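You operate a simulated robot arm through the tools that you are given. There is no shell and no other tool.

You are at the controls of a simulated two-armed robot. One attempt, no reset.

Task
Pick up the box that says "cups" from the top of the tun bench with one hand, pass it to the other hand and put it in the inside of the packer drawer. Set down upright: box.

The check looks at the end state, three seconds after you hand in, the way a careful person would. Anything else that was tipped, shoved, dropped, spilled or broken makes it a failure.

Robot
Two 7-joint arms with two-finger parallel grippers on one trunk, on a base that moves. Base frame: it is fixed to the floor where the robot stands at the start and does not move with it; the origin is under the middle of the robot, x ahead of it, y to its left, z up; the surface under the hand at the start is at about z = 72. Units: cm, rad, N and s.
The left shoulder is at the start at [2, 13.8, 122.5], the right one opposite. With the tool pointing down near the work surface each hand reaches from about 10 to 44 cm from the robot's upright axis, wherever it stands, measured 20 degrees to its own side. Places, roughly: inside of the packer drawer [-170, -250, 90]. Payload 1.57 kg a hand.
The tool frame of a hand sits at the grasp point between the pads (the TCP): z along the fingers, y along the line on which they close. The tips reach 3 cm beyond it. The gripper opens to 8 cm. The fingers are 1.7 cm wide and 1.2 cm thick; the gripper's body (4 by 8.2 cm) begins 8 cm behind the TCP.
Orientation is that of the tool frame in the base frame, as a unit quaternion [x, y, z, w]. With the fingers straight down and closing along the base's y, the tool's x points along the base's -x, its y along +y and its z along -z.

Tools
- The arms move only by the tool drive_tool. It takes "left_series", "right_series" or both (then of equal length, played together; a hand with none holds still); each is a list of rows, each a list of 6 numbers: the shift along the tool's x, y, z in cm, then the turn, a rotation vector about the tool's x, y, z in rad. In form: [[dx, dy, dz, ax, ay, az], ...]. A call has 1 to 20 rows; each row is the pose to reach, as a shift and turn from the pose commanded when the call began, along the tool's axes at that moment. "left_claw" and "right_claw" are, for a hand that has rows, the gripper command, from -1 (shut) to 1 (fully open), values between in proportion, set as the call begins (left out, the last holds). Each row takes 0.2 s and may step no farther than 5 cm and 0.15 rad from the row before; otherwise, or with a gripper value out of range, the whole call is refused. A pose out of reach is approached as far as the arm can. The call stops where the force on the tool passes 40 N (or 10 N more than at its start, if that is more) or the arm is blocked; 0.2 s more then pass. The fingers move at their own pace (about 4.5 cm/s each) and stop on an object; they squeeze with about 25 N. The grip force told is the motor's: it shows also when the fingers shut on nothing. Time passes only in rows, and 0.2 s behind the last, so rows that repeat a pose let the fingers close. It gives the time, the measured TCP pose, the force on the tool (base axes), the opening and the grip force at its end, in the units of the frame above (readings bear some noise), with the torque about the TCP (base axes, N m) and any sound that the robot's microphone picked up.
- Cameras (640 x 400 px; columns grow to the right, rows downward): "scene" is now at [20.39, -0.44, 112.22]; the picture's right is [0.12, -0.99, 0.00], its down [-0.46, -0.06, -0.89] and it looks along [0.88, 0.11, -0.47] (base axes); focal length 214 px, centre (320, 200). "left" rides on the left gripper at [7.2, 0.7, -12.2] in its tool frame; the picture's right is [-0.09, 1.00, 0.00], its down [-0.84, -0.08, -0.54] and it looks along [-0.54, -0.05, 0.84] (tool axes); focal length 238 px, centre (320, 200). "right" rides on the right gripper at [7.2, -0.7, -12.2] in its tool frame; the picture's right is [0.09, 1.00, 0.00], its down [-0.84, 0.08, -0.54] and it looks along [-0.54, 0.05, 0.84] (tool axes); focal length 238 px, centre (320, 200). There is no depth. A picture from a camera that has moved, and an enlarged one, comes with that camera's place and axes in the base frame and with its lens. The place of the scene camera against the robot may be out by one fixed shift of up to 2.5 cm in any direction.
- snapshot(camera): a new picture of that camera. The clock stands still meanwhile.
- raise_lower(by): slides the trunk up (or, below 0, down) by that many cm; the arms and the scene camera ride with it, the base frame stays. It gives what a move gives, with no picture.
- steer(legs): drives the robot by 1 to 6 legs, each [ahead, left, turn to the left] in cm, cm and rad, along the robot's own axes; the way and the turn of a leg run together, so that a leg with both is an arc; at most 150 cm and 3.142 rad a leg. The arms and the cameras ride along, it lands a little off, and it stops where it bumps. It gives what a move gives.
- turn_head(pan, tilt): turns the head with the scene camera to pan (to the left, within 1.047 rad either way) and tilt (down, from -0.506 to 1.204), counted from straight ahead of the robot. It gives what a move gives.
- inspect(camera, box): a new picture of the part [left, top, right, bottom] of that camera's present view, enlarged. The clock stands still meanwhile.
- sign_off(): hands the job in; it is judged then, once.

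Places have to be worked out from the pictures, the camera data and where the tool is seen. Open the grippers and draw the arms clear of the work before you hand the job in, unless the task says otherwise.

The tools are called after "Request:" as a command line: name --argument value ..., lists and objects as JSON in quotes. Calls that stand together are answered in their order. drive_tool: Moves the arms, as the interface text tells. Its arguments: {"type":"object","properties":{"left_series":{"type":"array","items":{"type":"array","items":{"type":"number"}}},"left_claw":{"type":"number"},"right_series":{"type":"array","items":{"type":"array","items":{"type":"number"}}},"right_claw":{"type":"number"}},"required":[]} The other tools are called the same way: raise_lower (by) moves the trunk up or down; steer (legs) drives the base; turn_head (pan, tilt) turns the head that bears the scene camera; snapshot (camera) takes a picture; inspect (camera, box) takes an enlarged picture of a part of a camera's view; sign_off () hands the job in.

At the start:

```text
t: 0.0
left_position: [34.91, 19.13, 103.64]
left_ee_rot: [-0.001, 1.0, 0.0, 0.001]
left_contact_force: [0.5, 0.0, -0.3]
left_ft_torque: [0.0, 0.01, 0.03]
left_gripper_width: 8.0
left_grip_force: 0.1
right_position: [35.99, -11.14, 103.63]
right_ee_rot: [0.0, 1.0, 0.0, -0.001]
right_contact_force: [-0.7, 0.8, -0.1]
right_ft_torque: [-0.03, 0.0, -0.02]
right_gripper_width: 7.99
right_grip_force: 0.0
trunk travel left (down, up): [-60.0, 64.0]
robot x, y, heading: [0.2, -0.15, -0.0]
head pan, tilt (commanded): [0.12, 0.483]
```

scene: 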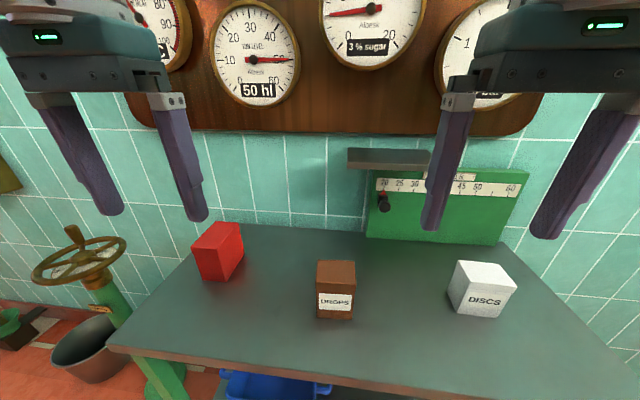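
right: 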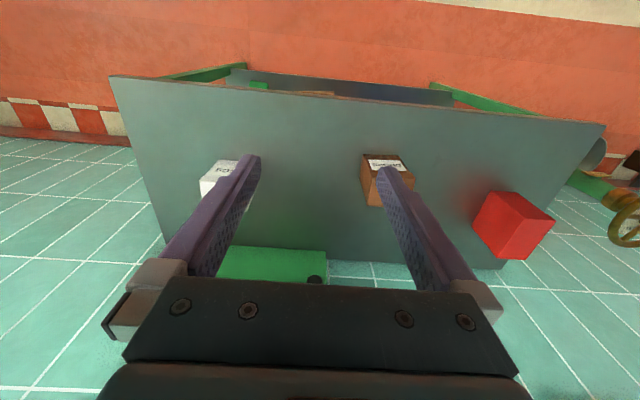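
left: 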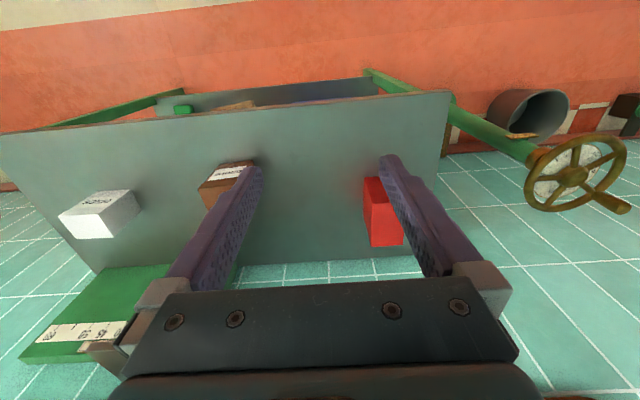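

I see three boxes on the bench: white "DISCS", brown "DROPS", and a red one with no label visible. I'll enlarge the view to read the labels before deciding anything.

Request:
inspect --camera "scene" --box '[160, 200, 380, 340]'

Request:
inspect --camera "left" --box '[320, 140, 460, 260]'

Request:
inspect --camera "right" --box '[160, 130, 580, 290]'

```text
2.86 times, centred on (270, 270) of scene
camera zoom: at [20.39, -0.44, 112.22], right [0.12, -0.99, 0.0], down [-0.46, -0.06, -0.89], along [0.88, 0.11, -0.47], focal length 613 px, centre (463, 0)
```

zoom: 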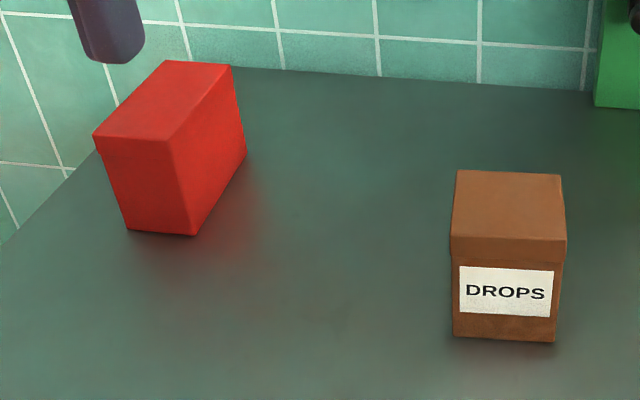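

```text
3.33 times, centred on (390, 200) of left
camera zoom: at [27.82, 19.83, 115.94], right [0.09, 1.0, 0.0], down [0.84, -0.08, 0.54], along [0.54, -0.05, -0.84], focal length 794 px, centre (87, 200)
```

zoom: 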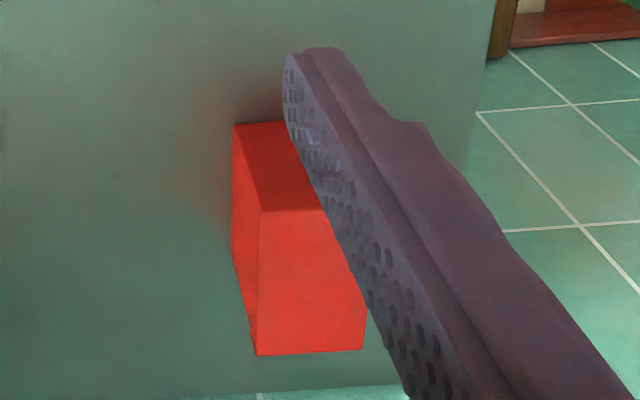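

```text
1.52 times, centred on (370, 210) of right
camera zoom: at [28.83, -11.78, 115.78], right [-0.09, 1.0, 0.0], down [0.84, 0.08, 0.54], along [0.54, 0.05, -0.84], focal length 363 px, centre (244, 185)
```

zoom: 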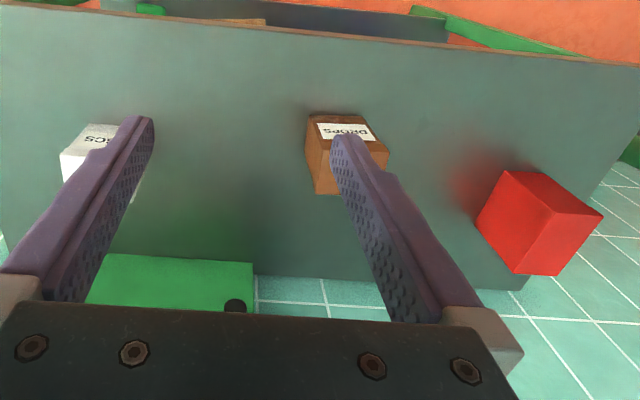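

No label shows on the two sides of the red box that I can see. Before assuming it is "cups" I'll look around the room with the head to find which bench is the tun bench and where the packer drawer is.

Request:
turn_head --pan 1.0 --tilt 0.3

Request:
snapshot --camera "scene"

Request:
turn_head --pan -1.0 --tilt 0.3

Request:
snapshot --camera "scene"

Request:
turn_head --pan 0.0 --tilt 0.0

Request:
snapshot --camera "scene"

```text
t: 1.2
left_position: [34.89, 19.14, 103.6]
left_ee_rot: [0.001, 1.0, 0.0, 0.001]
left_contact_force: [-0.2, 0.0, -0.4]
left_ft_torque: [-0.02, -0.02, -0.02]
left_gripper_width: 7.97
left_grip_force: 0.1
right_position: [35.92, -11.17, 103.54]
right_ee_rot: [0.0, 1.0, 0.0, 0.0]
right_contact_force: [-0.7, 0.6, 0.4]
right_ft_torque: [-0.04, 0.01, 0.05]
right_gripper_width: 7.98
right_grip_force: 0.2
trunk travel left (down, up): [-60.0, 64.0]
robot x, y, heading: [-0.04, 0.08, 0.002]
head pan, tilt (commanded): [1.0, 0.3]
```

```text
taken
camera scene: at [16.38, 6.31, 113.92], right [0.84, -0.54, 0.0], down [-0.16, -0.25, -0.96], along [0.52, 0.8, -0.3], focal length 214 px, centre (320, 200)
```

scene: 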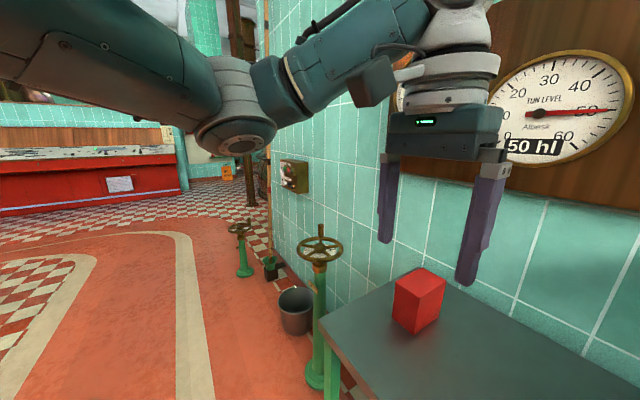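

```text
t: 3.1
left_position: [34.91, 19.18, 103.6]
left_ee_rot: [0.0, 1.0, 0.0, 0.0]
left_contact_force: [-0.1, -0.9, 0.4]
left_ft_torque: [0.03, -0.01, 0.0]
left_gripper_width: 7.98
left_grip_force: 0.0
right_position: [36.01, -11.17, 103.55]
right_ee_rot: [0.0, 1.0, 0.0, 0.001]
right_contact_force: [0.2, -0.1, 0.0]
right_ft_torque: [0.0, -0.01, 0.04]
right_gripper_width: 8.01
right_grip_force: 0.0
trunk travel left (down, up): [-60.0, 64.0]
robot x, y, heading: [-0.07, -0.17, -0.002]
head pan, tilt (commanded): [-1.0, 0.3]
```

```text
taken
camera scene: at [16.37, -9.39, 113.92], right [-0.84, -0.54, 0.0], down [-0.16, 0.25, -0.96], along [0.52, -0.8, -0.3], focal length 214 px, centre (320, 200)
```

scene: 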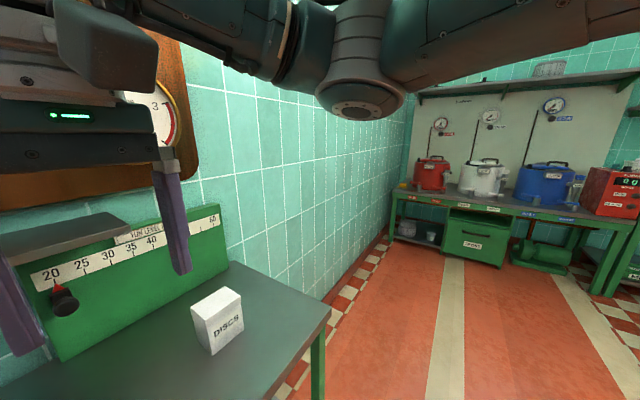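

```text
t: 4.4
left_position: [34.81, 19.21, 103.62]
left_ee_rot: [0.0, 1.0, 0.001, 0.001]
left_contact_force: [0.2, 0.0, -0.2]
left_ft_torque: [0.03, -0.01, 0.02]
left_gripper_width: 8.02
left_grip_force: 0.0
right_position: [36.03, -11.11, 103.54]
right_ee_rot: [0.0, 1.0, 0.0, 0.0]
right_contact_force: [-0.4, -0.7, -0.1]
right_ft_torque: [-0.02, 0.0, 0.01]
right_gripper_width: 8.01
right_grip_force: 0.0
trunk travel left (down, up): [-60.0, 64.0]
robot x, y, heading: [0.05, -0.22, 0.004]
head pan, tilt (commanded): [0.0, 0.0]
```

```text
taken
camera scene: at [20.33, -1.55, 116.69], right [0.0, -1.0, 0.0], down [0.0, 0.0, -1.0], along [1.0, 0.0, 0.0], focal length 214 px, centre (320, 200)
```

scene: 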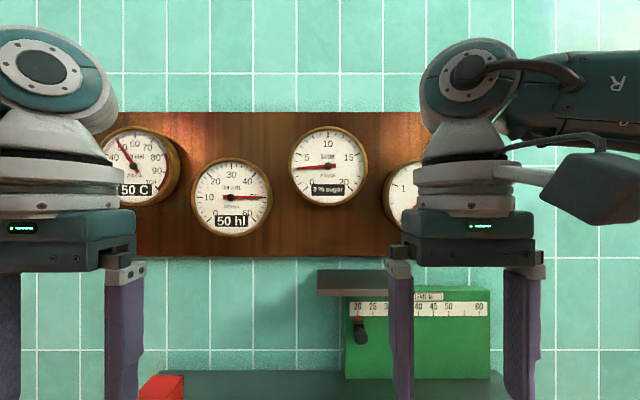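

The gauge reads "TUN LEVEL", so this bench is the tun bench; the other bench with the pots is behind me to the right. Next I'll look at where the base stands against the bench edge, and zoom on the red box from this side.

Request:
turn_head --pan 0.0 --tilt 1.2

Request:
snapshot --camera "scene"

Request:
turn_head --pan 0.6 --tilt 0.8

Request:
snapshot --camera "scene"

```text
t: 5.8
left_position: [34.96, 19.15, 103.66]
left_ee_rot: [0.0, 1.0, 0.001, 0.0]
left_contact_force: [0.0, 0.5, 0.4]
left_ft_torque: [0.02, -0.02, 0.03]
left_gripper_width: 7.98
left_grip_force: 0.1
right_position: [35.91, -11.23, 103.68]
right_ee_rot: [0.0, 1.0, 0.001, 0.0]
right_contact_force: [-0.2, 0.1, -0.9]
right_ft_torque: [0.05, 0.01, 0.0]
right_gripper_width: 8.0
right_grip_force: 0.0
trunk travel left (down, up): [-60.0, 64.0]
robot x, y, heading: [0.05, -0.22, 0.002]
head pan, tilt (commanded): [0.0, 1.201]
```

```text
taken
camera scene: at [16.92, -1.54, 106.72], right [0.0, -1.0, 0.0], down [-0.93, 0.0, -0.36], along [0.36, 0.0, -0.93], focal length 214 px, centre (320, 200)
```

scene: 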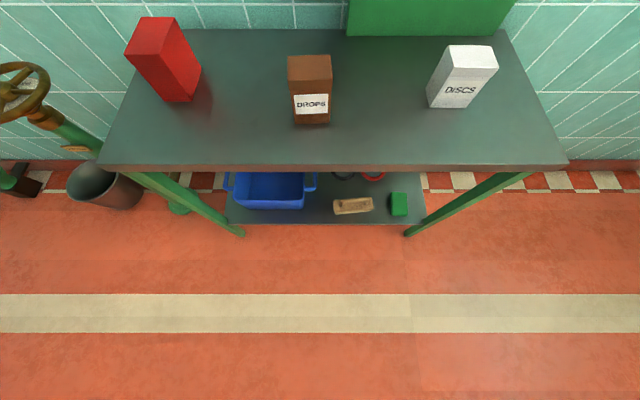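

```text
t: 6.8
left_position: [34.9, 19.17, 103.62]
left_ee_rot: [0.0, 1.0, 0.0, 0.0]
left_contact_force: [-0.4, -0.3, 0.5]
left_ft_torque: [0.01, 0.01, -0.05]
left_gripper_width: 8.01
left_grip_force: 0.1
right_position: [36.0, -11.19, 103.51]
right_ee_rot: [0.0, 1.0, 0.0, 0.0]
right_contact_force: [0.2, -0.1, 0.7]
right_ft_torque: [0.01, 0.0, 0.0]
right_gripper_width: 8.0
right_grip_force: 0.0
trunk travel left (down, up): [-60.0, 64.0]
robot x, y, heading: [-0.17, 0.23, -0.005]
head pan, tilt (commanded): [0.6, 0.799]
```

```text
taken
camera scene: at [17.98, 3.01, 109.48], right [0.56, -0.83, 0.0], down [-0.59, -0.4, -0.7], along [0.58, 0.39, -0.72], focal length 214 px, centre (320, 200)
```

scene: 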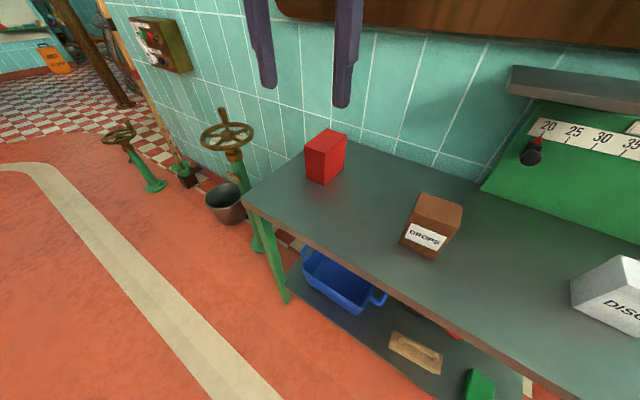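

The bench front edge sits at about x=36 and the red box spans roughly x 51–61, y 27–33, z 72–82 (from the left hand camera). The floor to the left is clear, so I'll drive left to read the red box's hidden side.

Request:
steer --legs '[[0, 55, 0]]'

Request:
turn_head --pan -0.5 --tilt 0.6

Request:
snapshot --camera "scene"

```text
t: 9.9
left_position: [34.69, 73.9, 103.56]
left_ee_rot: [-0.002, 1.0, 0.0, 0.0]
left_contact_force: [-0.4, 0.0, 0.2]
left_ft_torque: [-0.01, -0.03, 0.01]
left_gripper_width: 8.02
left_grip_force: 0.2
right_position: [35.95, 43.53, 103.63]
right_ee_rot: [-0.002, 1.0, 0.0, 0.0]
right_contact_force: [0.1, -0.3, -0.4]
right_ft_torque: [-0.01, -0.02, -0.02]
right_gripper_width: 7.98
right_grip_force: 0.0
trunk travel left (down, up): [-60.0, 64.0]
robot x, y, heading: [-0.65, 54.46, 0.002]
head pan, tilt (commanded): [0.6, 0.799]
```

```text
t: 11.3
left_position: [34.67, 73.87, 103.56]
left_ee_rot: [-0.003, 1.0, 0.001, 0.0]
left_contact_force: [0.4, 0.3, -0.1]
left_ft_torque: [-0.03, -0.05, -0.04]
left_gripper_width: 8.02
left_grip_force: 0.0
right_position: [35.92, 43.53, 103.66]
right_ee_rot: [-0.002, 1.0, 0.0, 0.0]
right_contact_force: [0.1, 0.2, 0.1]
right_ft_torque: [-0.01, -0.02, 0.03]
right_gripper_width: 8.0
right_grip_force: 0.1
trunk travel left (down, up): [-60.0, 64.0]
robot x, y, heading: [0.09, 54.24, 0.003]
head pan, tilt (commanded): [-0.499, 0.6]
```

```text
taken
camera scene: at [18.99, 48.85, 111.17], right [-0.47, -0.88, 0.0], down [-0.5, 0.27, -0.82], along [0.73, -0.39, -0.57], focal length 214 px, centre (320, 200)
```

scene: 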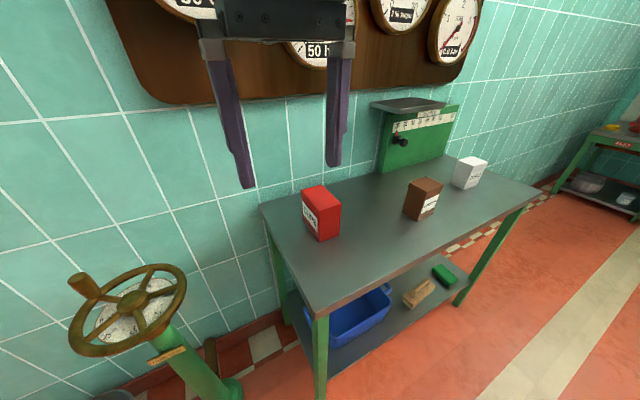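

A white label is now visible on the red box's left (+y) face. I'll enlarge it to read it.

Request:
inspect --camera "scene" --box '[280, 170, 360, 250]'

Request:
inspect --camera "right" --box '[0, 100, 320, 300]'

```text
5.00 times, centred on (320, 210) of scene
camera zoom: at [18.99, 48.85, 111.17], right [-0.47, -0.88, 0.0], down [-0.5, 0.27, -0.82], along [0.73, -0.39, -0.57], focal length 1072 px, centre (320, 150)
```

zoom: 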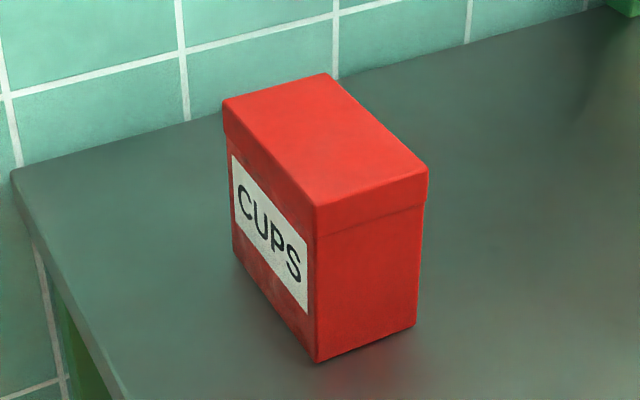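

```text
2.00 times, centred on (160, 200) of right
camera zoom: at [28.76, 42.88, 115.79], right [-0.1, 1.0, 0.0], down [0.84, 0.08, 0.54], along [0.54, 0.05, -0.84], focal length 477 px, centre (640, 200)
```

zoom: 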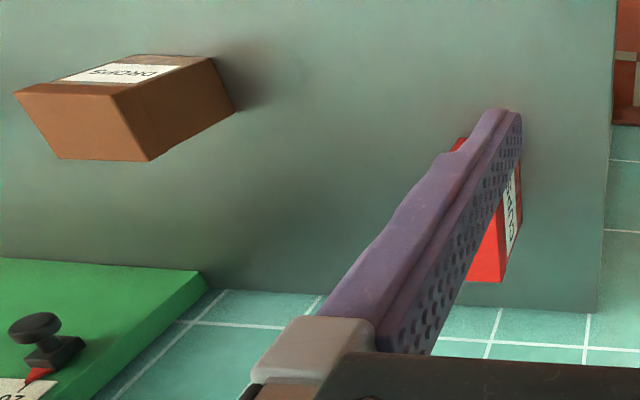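

The label reads "CUPS", so the red box is the target (about 10 × 6 × 10 cm, with its label on +y). Before choosing grips I'll turn in place to look at the packer and its drawer.

Request:
steer --legs '[[-15, 0, 0], [0, 0, -2.08]]'

Request:
turn_head --pan 0.0 --tilt 0.15

Request:
snapshot --camera "scene"

```text
t: 17.5
left_position: [-12.59, 14.77, 103.58]
left_ee_rot: [0.845, 0.534, 0.0, 0.0]
left_contact_force: [0.5, -0.2, -0.4]
left_ft_torque: [-0.06, 0.01, -0.01]
left_gripper_width: 8.0
left_grip_force: 0.0
right_position: [-40.39, 26.79, 103.66]
right_ee_rot: [0.846, 0.533, 0.0, 0.0]
right_contact_force: [0.8, -0.5, -1.0]
right_ft_torque: [-0.02, 0.0, -0.03]
right_gripper_width: 8.01
right_grip_force: 0.0
trunk travel left (down, up): [-60.0, 64.0]
robot x, y, heading: [-15.13, 54.42, -2.011]
head pan, tilt (commanded): [-0.499, 0.6]
```

```text
t: 18.4
left_position: [-12.53, 14.7, 103.58]
left_ee_rot: [0.845, 0.534, 0.0, 0.0]
left_contact_force: [0.1, -0.2, 0.4]
left_ft_torque: [-0.02, -0.02, -0.02]
left_gripper_width: 8.01
left_grip_force: 0.0
right_position: [-40.43, 26.74, 103.52]
right_ee_rot: [0.846, 0.534, 0.0, 0.0]
right_contact_force: [-0.1, 0.3, 0.1]
right_ft_torque: [0.01, -0.02, -0.01]
right_gripper_width: 8.01
right_grip_force: 0.1
trunk travel left (down, up): [-60.0, 64.0]
robot x, y, heading: [-14.79, 54.36, -2.015]
head pan, tilt (commanded): [0.0, 0.15]
```

```text
taken
camera scene: at [-21.8, 35.55, 115.31], right [-0.9, 0.43, 0.0], down [0.06, 0.14, -0.99], along [-0.43, -0.89, -0.15], focal length 214 px, centre (320, 200)
```

scene: 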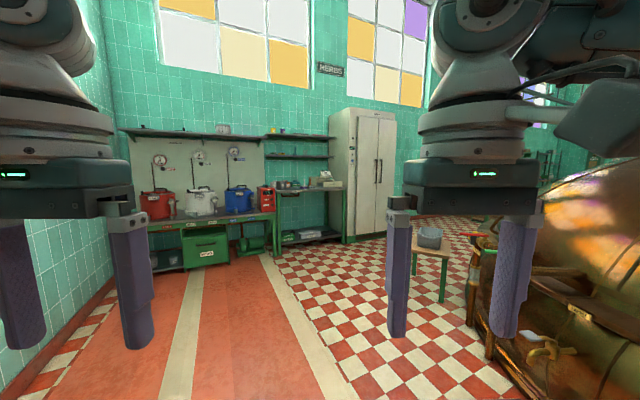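

The packer drawer should appear near pixel (327,184). I'll enlarge that region.

Request:
inspect --camera "scene" --box '[250, 120, 410, 250]'

Request:
inspect --camera "scene" --box '[130, 120, 290, 280]'

```text
3.08 times, centred on (330, 185) of scene
camera zoom: at [-21.8, 35.55, 115.31], right [-0.9, 0.43, 0.0], down [0.06, 0.14, -0.99], along [-0.43, -0.89, -0.15], focal length 660 px, centre (289, 246)
```

zoom: 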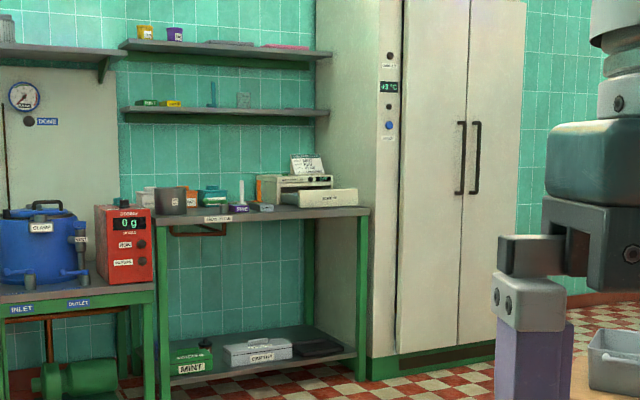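

```text
2.50 times, centred on (210, 200) of scene
camera zoom: at [-21.8, 35.55, 115.31], right [-0.9, 0.43, 0.0], down [0.06, 0.14, -0.99], along [-0.43, -0.89, -0.15], focal length 536 px, centre (595, 200)
```

zoom: 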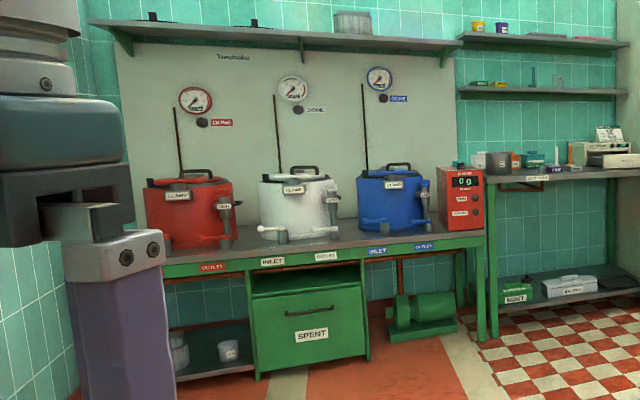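

The packer is the cream machine on the bench at far right, with a slightly protruding drawer. I'll drive closer to look into the drawer before picking anything up.

Request:
steer --legs '[[130, -10, 0], [100, -20, 0], [0, 0, 0.445]]'

Request:
turn_head --pan 0.0 --tilt 0.35

Request:
snapshot --camera "scene"

```text
t: 31.1
left_position: [-126.74, -172.87, 103.62]
left_ee_rot: [0.722, 0.692, 0.0, 0.0]
left_contact_force: [-0.9, 0.3, -1.1]
left_ft_torque: [-0.01, 0.0, 0.0]
left_gripper_width: 8.0
left_grip_force: 0.1
right_position: [-157.2, -172.72, 103.53]
right_ee_rot: [0.722, 0.692, 0.0, 0.0]
right_contact_force: [0.4, -0.3, 0.6]
right_ft_torque: [0.0, -0.04, -0.02]
right_gripper_width: 8.01
right_grip_force: 0.1
trunk travel left (down, up): [-60.0, 64.0]
robot x, y, heading: [-144.29, -137.24, -1.615]
head pan, tilt (commanded): [0.0, 0.15]
```

```text
t: 31.8
left_position: [-126.8, -172.94, 103.63]
left_ee_rot: [0.722, 0.692, 0.0, 0.0]
left_contact_force: [0.0, 0.6, -0.4]
left_ft_torque: [0.01, 0.0, 0.0]
left_gripper_width: 7.99
left_grip_force: 0.0
right_position: [-157.17, -172.75, 103.58]
right_ee_rot: [0.722, 0.691, 0.0, 0.0]
right_contact_force: [0.5, 0.7, -0.5]
right_ft_torque: [0.04, 0.03, 0.0]
right_gripper_width: 8.01
right_grip_force: 0.1
trunk travel left (down, up): [-60.0, 64.0]
robot x, y, heading: [-144.58, -137.13, -1.612]
head pan, tilt (commanded): [0.0, 0.351]
```

```text
taken
camera scene: at [-143.93, -158.09, 113.46], right [-1.0, 0.04, 0.0], down [0.01, 0.34, -0.94], along [-0.04, -0.94, -0.34], focal length 214 px, centre (320, 200)
```

scene: 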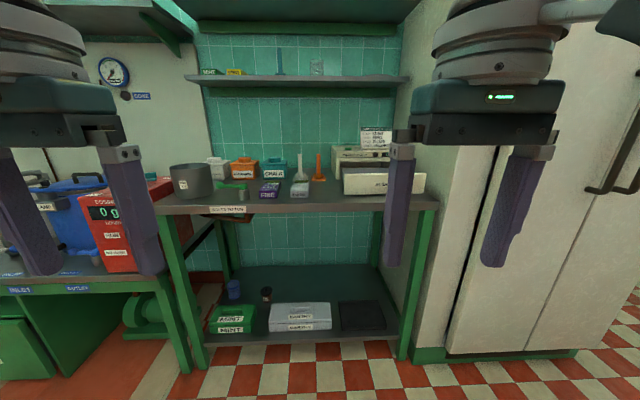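

I see the packer with a drawer pulled forward at the right end of this bench. I'll enlarge it and then raise the trunk to see inside.

Request:
inspect --camera "scene" --box '[250, 110, 450, 240]'

Request:
raise_lower --by 40

Request:
steer --legs '[[25, -25, 0.03]]'

Request:
turn_head --pan 0.0 --tilt 0.8

Request:
snapshot --camera "scene"

```text
3.08 times, centred on (350, 175) of scene
camera zoom: at [-143.93, -158.09, 113.46], right [-1.0, 0.04, 0.0], down [0.01, 0.34, -0.94], along [-0.04, -0.94, -0.34], focal length 660 px, centre (228, 277)
```

zoom: 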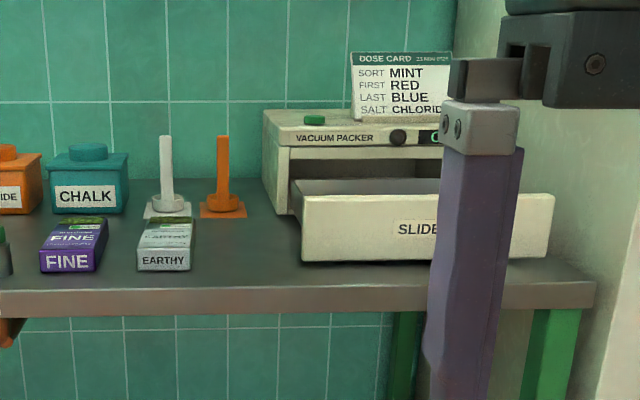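

```text
t: 35.7
left_position: [-126.75, -173.0, 143.62]
left_ee_rot: [0.722, 0.692, -0.001, 0.0]
left_contact_force: [-0.1, -0.1, -0.7]
left_ft_torque: [-0.01, 0.01, 0.03]
left_gripper_width: 8.02
left_grip_force: 0.1
right_position: [-157.17, -172.69, 143.66]
right_ee_rot: [0.723, 0.691, 0.0, 0.0]
right_contact_force: [-0.1, -0.1, -0.7]
right_ft_torque: [-0.02, 0.0, 0.04]
right_gripper_width: 8.01
right_grip_force: 0.1
trunk travel left (down, up): [-100.0, 24.0]
robot x, y, heading: [-144.35, -137.28, -1.613]
head pan, tilt (commanded): [0.0, 0.351]
```

```text
t: 37.9
left_position: [-151.27, -196.17, 143.64]
left_ee_rot: [0.712, 0.703, 0.0, -0.001]
left_contact_force: [0.3, 0.1, -0.9]
left_ft_torque: [0.02, 0.01, -0.03]
left_gripper_width: 7.98
left_grip_force: 0.1
right_position: [-181.73, -196.97, 143.65]
right_ee_rot: [0.711, 0.703, 0.001, 0.0]
right_contact_force: [-0.3, -0.1, 0.5]
right_ft_torque: [0.03, -0.01, 0.0]
right_gripper_width: 7.99
right_grip_force: 0.1
trunk travel left (down, up): [-100.0, 24.0]
robot x, y, heading: [-170.21, -161.17, -1.581]
head pan, tilt (commanded): [0.0, 0.351]
```

```text
t: 38.8
left_position: [-151.39, -196.25, 143.58]
left_ee_rot: [0.711, 0.703, 0.0, 0.0]
left_contact_force: [0.2, -0.7, 0.1]
left_ft_torque: [0.01, 0.01, 0.0]
left_gripper_width: 8.01
left_grip_force: 0.0
right_position: [-181.84, -196.93, 143.63]
right_ee_rot: [0.711, 0.703, 0.0, 0.0]
right_contact_force: [0.9, -0.6, 0.0]
right_ft_torque: [0.03, -0.02, 0.04]
right_gripper_width: 7.99
right_grip_force: 0.1
trunk travel left (down, up): [-100.0, 24.0]
robot x, y, heading: [-170.22, -161.56, -1.584]
head pan, tilt (commanded): [0.0, 0.799]
```

```text
taken
camera scene: at [-169.0, -180.7, 149.49], right [-1.0, 0.01, 0.0], down [0.01, 0.72, -0.7], along [-0.01, -0.7, -0.72], focal length 214 px, centre (320, 200)
```

scene: 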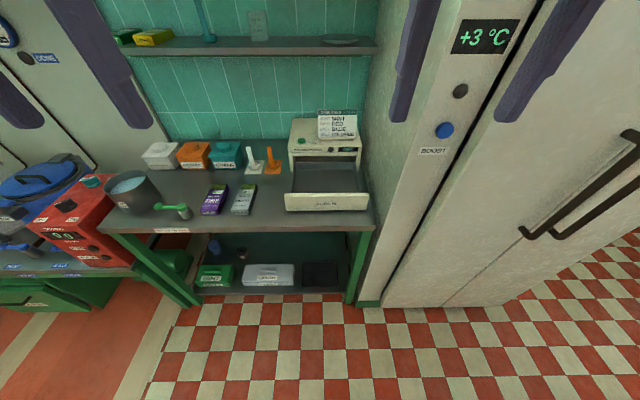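

Now I can see into the open drawer. I'll enlarge it and work out its geometry.

Request:
inspect --camera "scene" --box '[260, 100, 400, 230]'

Request:
inspect --camera "right" --box '[0, 0, 640, 400]'

Request:
inspect --camera "left" --box '[0, 0, 640, 400]'

```text
3.08 times, centred on (330, 165) of scene
camera zoom: at [-169.0, -180.7, 149.49], right [-1.0, 0.01, 0.0], down [0.01, 0.72, -0.7], along [-0.01, -0.7, -0.72], focal length 660 px, centre (289, 308)
```

zoom: 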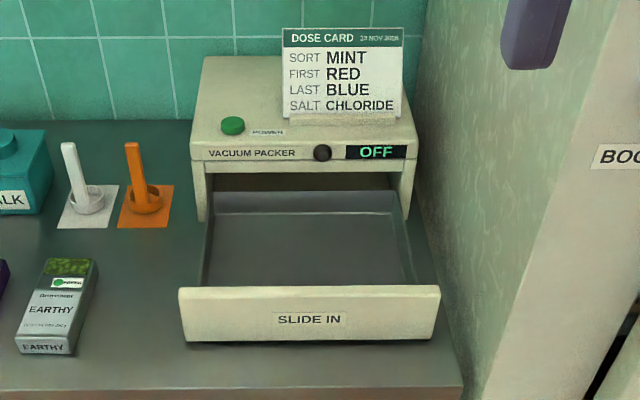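

```text
1.00 times, centred on (320, 200) of right (not enlarged: the box is as wide or as high as the picture)
camera zoom: at [-182.26, -189.67, 155.78], right [1.0, 0.08, 0.0], down [0.07, -0.84, 0.54], along [0.04, -0.54, -0.84], focal length 238 px, centre (320, 200)
```

zoom: 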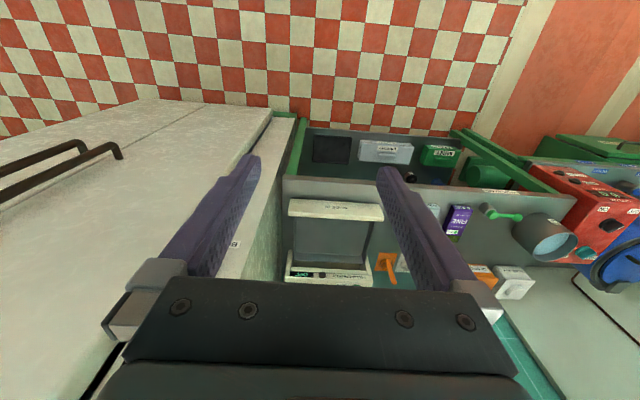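

```text
1.00 times, centred on (320, 200) of left (not enlarged: the box is as wide or as high as the picture)
camera zoom: at [-150.47, -189.06, 155.94], right [0.99, -0.1, 0.0], down [-0.09, -0.84, 0.54], along [-0.06, -0.54, -0.84], focal length 238 px, centre (320, 200)
```

zoom: 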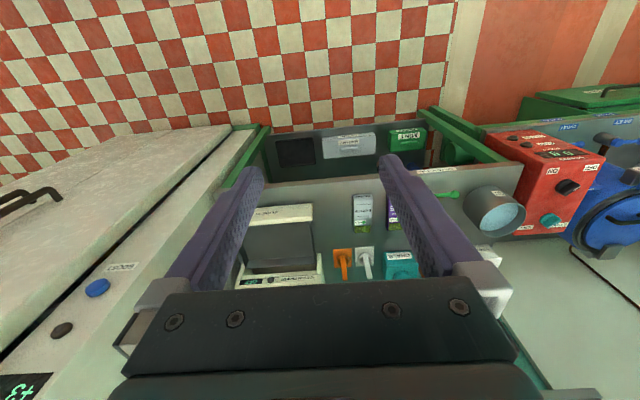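

The drawer is open and empty: its front panel runs from about x=-155 to -186 at y≈-236 with its top at z≈95. The housing face is at y≈-259, the bench edge at y≈-227, and a cabinet stands at x≈-190. I'll back away, turn and return to the tun bench.

Request:
steer --legs '[[-40, 0, 0], [0, 0, 1.584], [100, 0, 0], [0, 133, 0], [35, 0, 0]]'

Request:
turn_head --pan 0.2 --tilt 0.6

Request:
snapshot --camera "scene"

```text
t: 58.1
left_position: [3.48, 28.38, 143.52]
left_ee_rot: [0.007, 1.0, 0.0, 0.0]
left_contact_force: [0.4, -0.1, -0.9]
left_ft_torque: [0.0, 0.01, 0.01]
left_gripper_width: 8.03
left_grip_force: 0.0
right_position: [4.15, -2.03, 143.59]
right_ee_rot: [0.007, 1.0, 0.0, 0.0]
right_contact_force: [-0.7, -0.4, -0.3]
right_ft_torque: [-0.02, -0.01, 0.0]
right_gripper_width: 7.99
right_grip_force: 0.0
trunk travel left (down, up): [-100.0, 24.0]
robot x, y, heading: [-31.95, 9.37, -0.012]
head pan, tilt (commanded): [0.0, 0.799]
```

```text
t: 58.8
left_position: [3.43, 28.32, 143.53]
left_ee_rot: [0.008, 1.0, 0.0, 0.0]
left_contact_force: [-0.2, -0.2, 0.1]
left_ft_torque: [0.03, -0.06, 0.0]
left_gripper_width: 8.0
left_grip_force: 0.0
right_position: [4.17, -2.1, 143.68]
right_ee_rot: [0.009, 1.0, 0.0, 0.0]
right_contact_force: [1.0, -0.3, 0.0]
right_ft_torque: [-0.01, -0.01, 0.02]
right_gripper_width: 8.01
right_grip_force: 0.1
trunk travel left (down, up): [-100.0, 24.0]
robot x, y, heading: [-31.55, 10.02, -0.013]
head pan, tilt (commanded): [0.201, 0.6]
```

```text
taken
camera scene: at [-11.62, 9.64, 151.17], right [0.18, -0.98, 0.0], down [-0.56, -0.1, -0.82], along [0.81, 0.15, -0.57], focal length 214 px, centre (320, 200)
```

scene: 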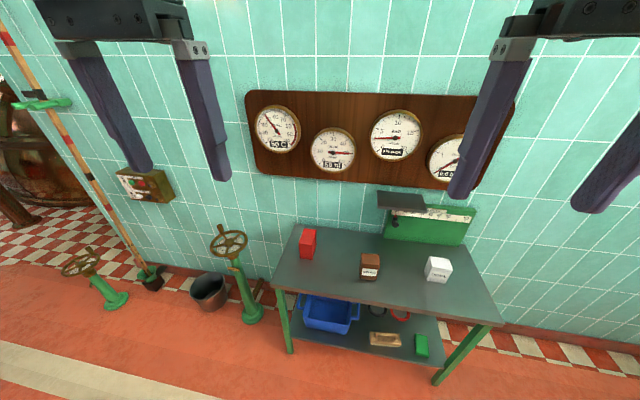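

Back in front of the tun bench at a safe distance. I'll lower the trunk, then pitch the left hand so its fingers point forward and down by about 55°, which leaves the top of the box free for the right hand. The right hand goes up and back out of the way.

Request:
raise_lower --by -50

Request:
drive_tool --left_series '[[-1.5, 0, 0, 0, -0.137, 0], [-3, 0, 0, 0, -0.274, 0], [-4.5, 0, 0, 0, -0.411, 0], [-6, 0, 0, 0, -0.548, 0], [-7.5, 0, 0, 0, -0.685, 0], [-9, 0, 0, 0, -0.822, 0], [-10, 0, 0, 0, -0.96, 0], [-10, 0, 0, 0, -0.96, 0]]' --right_series '[[1.5, 0, -2.5, 0, 0, 0], [3, 0, -5, 0, 0, 0], [4.5, 0, -7.5, 0, 0, 0], [6, 0, -10, 0, 0, 0], [7.5, 0, -12.5, 0, 0, 0], [9, 0, -15, 0, 0, 0], [10, 0, -15, 0, 0, 0], [10, 0, -15, 0, 0, 0]]' --left_claw 1 --right_claw 1

```text
refused: -50 is not a number from -40 to 40
```

```text
t: 60.0
left_position: [10.99, 28.19, 143.67]
left_ee_rot: [0.008, 0.943, -0.003, 0.333]
left_contact_force: [-0.1, 0.3, -0.3]
left_ft_torque: [-0.01, 0.02, 0.01]
left_gripper_width: 7.99
left_grip_force: 0.0
right_position: [-5.4, -1.82, 150.46]
right_ee_rot: [0.005, 0.994, -0.012, -0.105]
right_contact_force: [-0.6, 0.7, 0.5]
right_ft_torque: [-0.02, -0.02, -0.02]
right_gripper_width: 8.01
right_grip_force: 0.1
trunk travel left (down, up): [-100.0, 24.0]
robot x, y, heading: [-31.63, 9.78, -0.019]
head pan, tilt (commanded): [0.201, 0.6]
stopped in row 6 (right hand): the arm was blocked; the commanded pose is now the measured one
```

The right arm ran into its own limit at about 26 cm forward, so I'll bring it forward and level it again. I'll also finish the left pitch, then lower the trunk in two steps.

Request:
drive_tool --left_series '[[0, 0, 0, 0, -0.14, 0], [0, 0, 0, 0, -0.28, 0], [0, 0, 0, 0, -0.28, 0]]' --right_series '[[-3, 0, 0, 0, -0.1, 0], [-6, 0, 0, 0, -0.21, 0], [-7, 0, 0, 0, -0.21, 0]]'

Request:
raise_lower --by -40

Request:
raise_lower --by -8

Request:
snapshot --camera "scene"

Request:
snapshot --camera "left"

```text
t: 60.9
left_position: [11.13, 28.19, 143.59]
left_ee_rot: [0.008, 0.886, -0.005, 0.463]
left_contact_force: [0.0, 0.2, -0.2]
left_ft_torque: [0.01, -0.01, 0.0]
left_gripper_width: 8.0
left_grip_force: 0.1
right_position: [1.48, -1.93, 149.06]
right_ee_rot: [0.004, 1.0, -0.012, 0.001]
right_contact_force: [0.4, -0.8, -0.2]
right_ft_torque: [-0.06, 0.04, 0.01]
right_gripper_width: 8.0
right_grip_force: 0.0
trunk travel left (down, up): [-100.0, 24.0]
robot x, y, heading: [-31.18, 9.58, -0.015]
head pan, tilt (commanded): [0.201, 0.6]
```

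```text
t: 64.7
left_position: [11.22, 28.29, 103.5]
left_ee_rot: [0.007, 0.887, -0.004, 0.462]
left_contact_force: [-0.1, -0.3, 0.1]
left_ft_torque: [0.02, -0.02, 0.02]
left_gripper_width: 8.0
left_grip_force: 0.2
right_position: [1.48, -1.87, 108.95]
right_ee_rot: [0.004, 1.0, -0.012, 0.0]
right_contact_force: [-0.8, 0.3, 1.1]
right_ft_torque: [0.02, -0.03, 0.02]
right_gripper_width: 8.01
right_grip_force: 0.0
trunk travel left (down, up): [-60.0, 64.0]
robot x, y, heading: [-31.63, 9.65, -0.013]
head pan, tilt (commanded): [0.201, 0.6]
```

```text
t: 65.8
left_position: [11.25, 28.3, 95.62]
left_ee_rot: [0.006, 0.887, -0.003, 0.462]
left_contact_force: [1.3, 0.3, -0.5]
left_ft_torque: [0.01, 0.02, -0.04]
left_gripper_width: 8.01
left_grip_force: 0.0
right_position: [1.35, -1.96, 101.02]
right_ee_rot: [0.004, 1.0, -0.012, 0.001]
right_contact_force: [-0.7, 0.5, -0.9]
right_ft_torque: [-0.04, 0.02, 0.01]
right_gripper_width: 8.01
right_grip_force: 0.0
trunk travel left (down, up): [-52.0, 72.0]
robot x, y, heading: [-31.81, 9.54, -0.01]
head pan, tilt (commanded): [0.201, 0.6]
```

```text
taken
camera scene: at [-11.61, 9.65, 103.18], right [0.18, -0.98, 0.0], down [-0.56, -0.1, -0.83], along [0.81, 0.15, -0.56], focal length 214 px, centre (320, 200)
```

scene: 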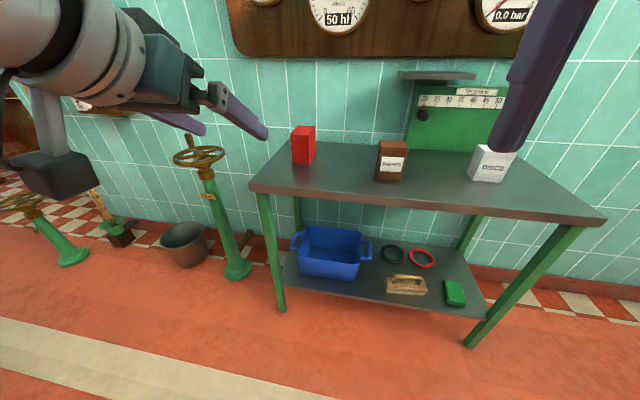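

```text
taken
camera left: at [-2.8, 29.11, 96.83], right [0.07, 0.99, 0.08], down [0.04, -0.08, 1.0], along [1.0, -0.07, -0.04], focal length 238 px, centre (320, 200)
```

left: 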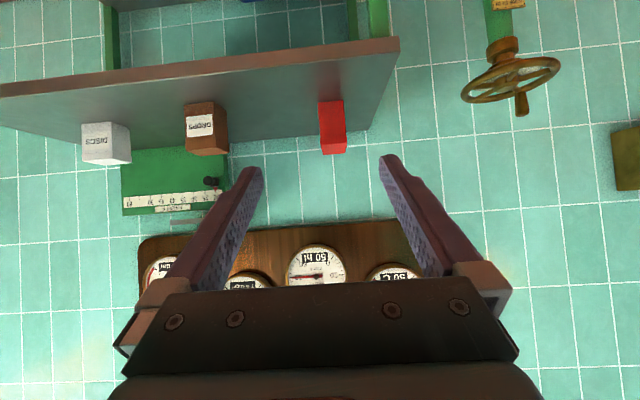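

The left hand camera shows the box nearly straight ahead. I'll drive ahead 30 cm and slightly left, keeping the hand above box height.

Request:
steer --legs '[[30, 1.5, 0.01]]'

Request:
snapshot --camera "left"

Request:
snapshot --camera "scene"

```text
t: 68.0
left_position: [42.31, 29.9, 95.52]
left_ee_rot: [0.002, 0.887, -0.001, 0.462]
left_contact_force: [-0.7, 0.3, 0.3]
left_ft_torque: [0.02, -0.01, -0.03]
left_gripper_width: 8.0
left_grip_force: 0.0
right_position: [32.87, -0.29, 100.89]
right_ee_rot: [-0.001, 1.0, -0.012, 0.002]
right_contact_force: [0.5, 0.6, -0.4]
right_ft_torque: [-0.02, -0.01, 0.01]
right_gripper_width: 8.02
right_grip_force: 0.1
trunk travel left (down, up): [-52.0, 72.0]
robot x, y, heading: [-0.44, 11.32, 0.002]
head pan, tilt (commanded): [0.201, 0.6]
```

```text
taken
camera left: at [28.35, 30.63, 96.83], right [0.06, 1.0, 0.07], down [0.04, -0.08, 1.0], along [1.0, -0.06, -0.04], focal length 238 px, centre (320, 200)
```

left: 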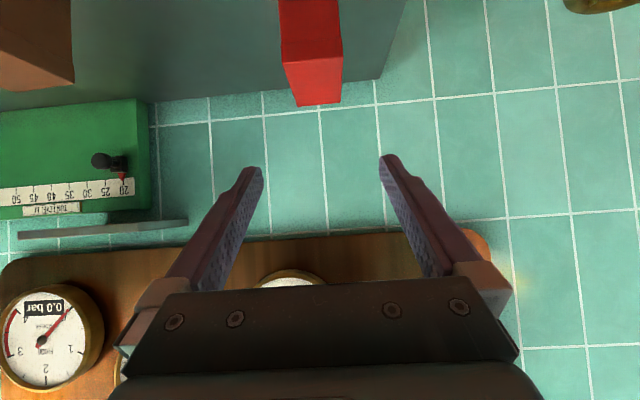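

```text
taken
camera scene: at [19.74, 11.06, 103.18], right [0.19, -0.98, 0.0], down [-0.55, -0.11, -0.83], along [0.81, 0.16, -0.56], focal length 214 px, centre (320, 200)
```

scene: 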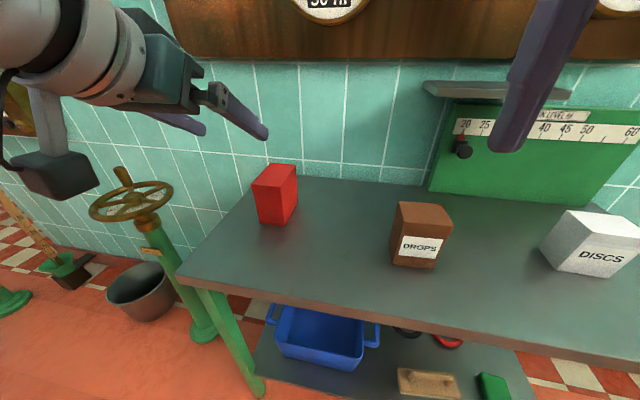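

From the left camera the box's near face is at x≈51.3, spanning y 27.0–32.9, and the left TCP is at y=29.9, so it is already centred. I'll drop to a pre-grasp point 12 cm back along the finger direction.

Request:
drive_tool --left_series '[[2.2, 0.02, 2.1, 0, 0, 0], [4.4, 0.03, 4.3, 0, 0, 0], [6.6, 0.05, 6.4, 0, 0, 0], [8.8, 0.05, 8.55, 0, 0, 0], [8.8, 0.05, 8.55, 0, 0, 0]]' --left_claw 1

Request:
snapshot --camera "left"

Request:
snapshot --camera "scene"

```text
t: 69.2
left_position: [44.4, 29.97, 83.45]
left_ee_rot: [0.002, 0.887, -0.001, 0.461]
left_contact_force: [0.2, -0.5, -0.8]
left_ft_torque: [0.04, 0.0, 0.01]
left_gripper_width: 8.02
left_grip_force: 0.1
right_position: [32.8, -0.27, 101.08]
right_ee_rot: [-0.001, 1.0, -0.012, 0.0]
right_contact_force: [-0.6, 0.0, -0.5]
right_ft_torque: [-0.01, 0.02, 0.0]
right_gripper_width: 7.97
right_grip_force: 0.0
trunk travel left (down, up): [-52.0, 72.0]
robot x, y, heading: [-0.37, 11.22, -0.011]
head pan, tilt (commanded): [0.201, 0.6]
```

```text
taken
camera left: at [30.48, 30.74, 84.71], right [0.06, 1.0, 0.08], down [0.04, -0.08, 1.0], along [1.0, -0.05, -0.04], focal length 238 px, centre (320, 200)
```

left: 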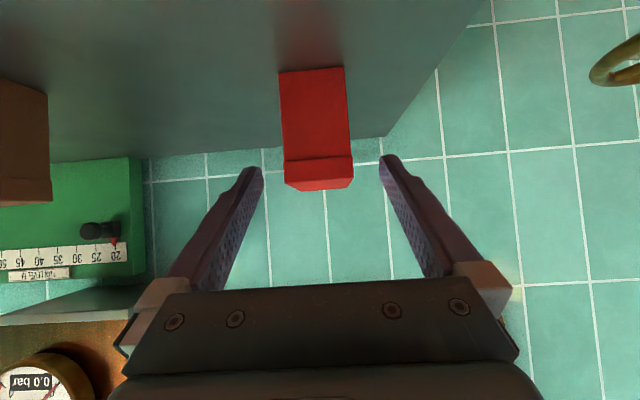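

```text
taken
camera scene: at [19.73, 11.07, 103.17], right [0.19, -0.98, 0.0], down [-0.55, -0.11, -0.83], along [0.81, 0.16, -0.56], focal length 214 px, centre (320, 200)
```

scene: 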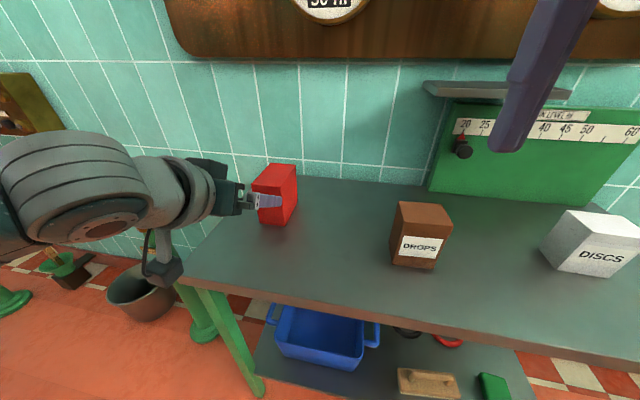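

The fingers straddle the box (y about 26–34 against 27–33) and the table is at z≈72. I'll advance 12 cm along the finger direction, slowly, to the grasp point at about [54.1, 30, 76.5].

Request:
drive_tool --left_series '[[0, 0, 2.5, 0, 0, 0], [0, 0, 5, 0, 0, 0], [0, 0, 7, 0, 0, 0], [0, 0, 9, 0, 0, 0], [0, 0, 10.5, 0, 0, 0], [0, 0, 12, 0, 0, 0], [0, 0, 12, 0, 0, 0]]' --left_claw 1

Request:
snapshot --camera "left"

Request:
snapshot --camera "scene"

```text
t: 70.8
left_position: [54.23, 29.66, 76.71]
left_ee_rot: [0.003, 0.887, -0.001, 0.461]
left_contact_force: [-0.2, -0.1, -0.4]
left_ft_torque: [-0.01, 0.0, 0.01]
left_gripper_width: 8.01
left_grip_force: 0.2
right_position: [32.85, -0.34, 100.99]
right_ee_rot: [-0.002, 1.0, -0.012, 0.001]
right_contact_force: [-0.3, 0.2, 0.1]
right_ft_torque: [0.0, -0.02, 0.01]
right_gripper_width: 7.98
right_grip_force: 0.0
trunk travel left (down, up): [-52.0, 72.0]
robot x, y, heading: [-0.6, 11.41, -0.001]
head pan, tilt (commanded): [0.201, 0.6]
```

```text
taken
camera left: at [40.21, 30.37, 77.89], right [0.06, 1.0, 0.07], down [0.04, -0.08, 1.0], along [1.0, -0.06, -0.04], focal length 238 px, centre (320, 200)
```

left: 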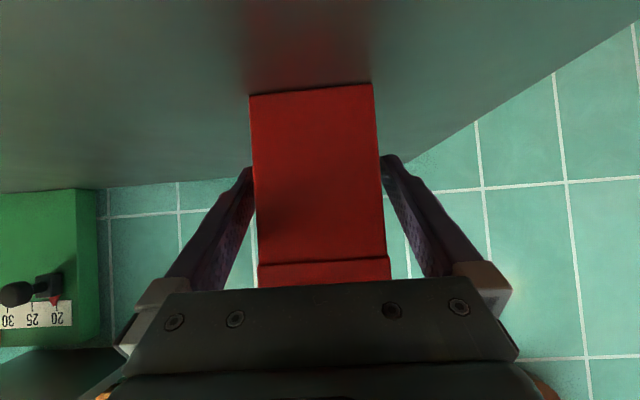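

```text
taken
camera scene: at [19.72, 11.07, 103.17], right [0.19, -0.98, 0.0], down [-0.55, -0.11, -0.83], along [0.81, 0.16, -0.56], focal length 214 px, centre (320, 200)
```

scene: 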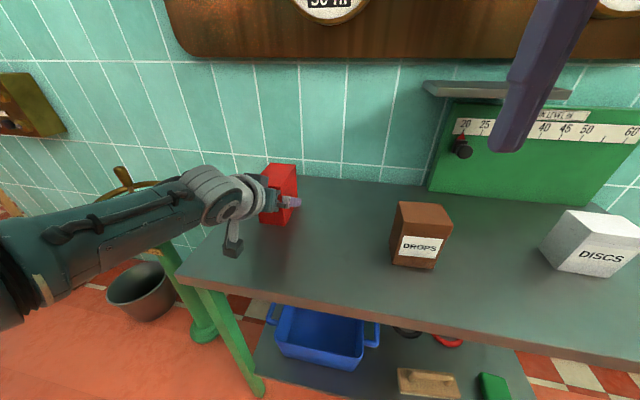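

The box sits between the fingers. I'll close the left gripper, holding the pose.

Request:
drive_tool --left_series '[[0, 0, 0, 0, 0, 0], [0, 0, 0, 0, 0, 0], [0, 0, 0, 0, 0, 0], [0, 0, 0, 0, 0, 0], [0, 0, 0, 0, 0, 0]]' --left_claw -1

Request:
snapshot --camera "left"

```text
t: 72.0
left_position: [54.14, 29.72, 76.7]
left_ee_rot: [0.002, 0.887, -0.001, 0.462]
left_contact_force: [0.4, 0.5, -0.4]
left_ft_torque: [0.06, -0.14, 0.05]
left_gripper_width: 5.99
left_grip_force: 24.8
right_position: [32.95, -0.33, 101.01]
right_ee_rot: [-0.002, 1.0, -0.012, 0.0]
right_contact_force: [-0.1, -0.1, -0.3]
right_ft_torque: [0.0, 0.03, 0.04]
right_gripper_width: 7.98
right_grip_force: 0.1
trunk travel left (down, up): [-52.0, 72.0]
robot x, y, heading: [-0.31, 11.26, -0.0]
head pan, tilt (commanded): [0.201, 0.6]
```

```text
taken
camera left: at [40.21, 30.39, 77.9], right [0.06, 1.0, 0.08], down [0.04, -0.08, 1.0], along [1.0, -0.06, -0.04], focal length 238 px, centre (320, 200)
```

left: 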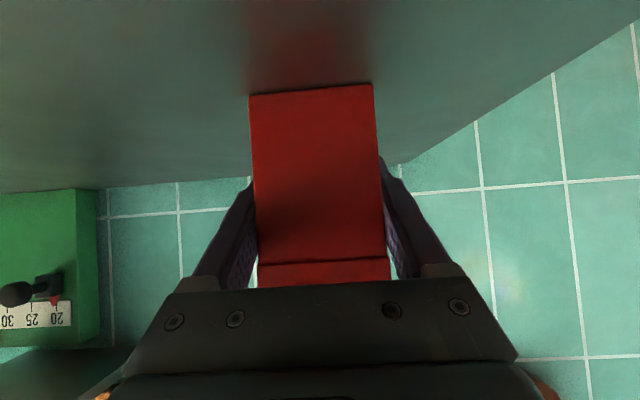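

Gripped at 5.99 cm with 25 N. I'll lift straight up, gently at first, and check the load.

Request:
drive_tool --left_series '[[-0.41, 0, -0.29, 0, 0, 0], [-0.82, 0, -0.57, 0, 0, 0], [-1.64, 0, -1.15, 0, 0, 0], [-2.46, 0, -1.72, 0, 0, 0], [-3.28, 0, -2.29, 0, 0, 0], [-4.92, 0, -3.44, 0, 0, 0], [-6.56, 0, -4.59, 0, 0, 0], [-8.19, 0, -5.73, 0, 0, 0], [-8.19, 0, -5.73, 0, 0, 0]]'

Request:
snapshot --camera "left"

Request:
snapshot --camera "scene"

```text
t: 74.0
left_position: [54.06, 30.03, 86.64]
left_ee_rot: [0.001, 0.887, -0.002, 0.461]
left_contact_force: [-0.3, -0.5, -1.0]
left_ft_torque: [0.0, 0.03, -0.03]
left_gripper_width: 5.99
left_grip_force: 24.8
right_position: [32.92, -0.42, 100.96]
right_ee_rot: [-0.002, 1.0, -0.012, 0.002]
right_contact_force: [0.1, 0.3, -0.4]
right_ft_torque: [0.0, 0.01, 0.0]
right_gripper_width: 8.0
right_grip_force: 0.0
trunk travel left (down, up): [-52.0, 72.0]
robot x, y, heading: [-0.33, 11.06, -0.008]
head pan, tilt (commanded): [0.201, 0.6]
```

```text
taken
camera left: at [40.08, 30.73, 87.87], right [0.06, 1.0, 0.07], down [0.04, -0.08, 1.0], along [1.0, -0.06, -0.04], focal length 238 px, centre (320, 200)
```

left: 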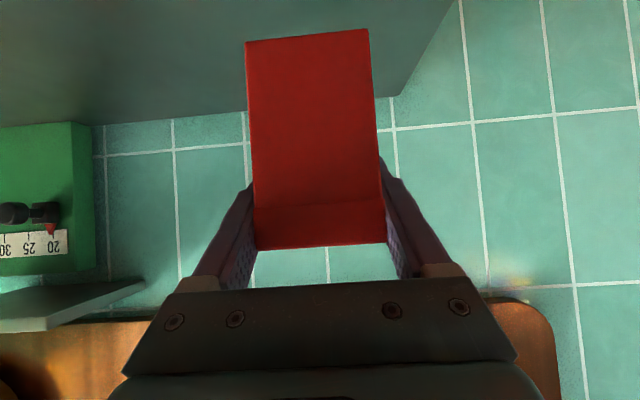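

```text
taken
camera scene: at [19.7, 11.06, 103.17], right [0.19, -0.98, 0.0], down [-0.55, -0.11, -0.82], along [0.81, 0.16, -0.57], focal length 214 px, centre (320, 200)
```

scene: 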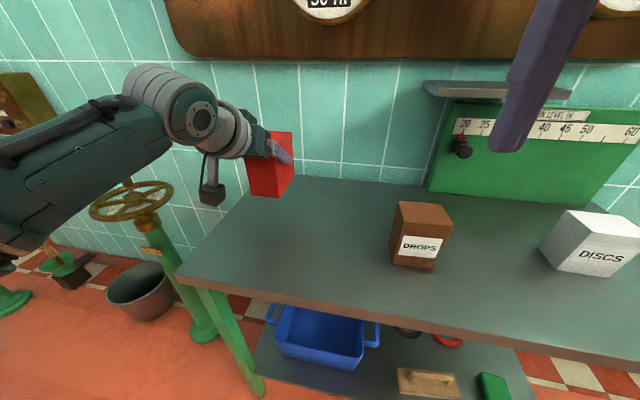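

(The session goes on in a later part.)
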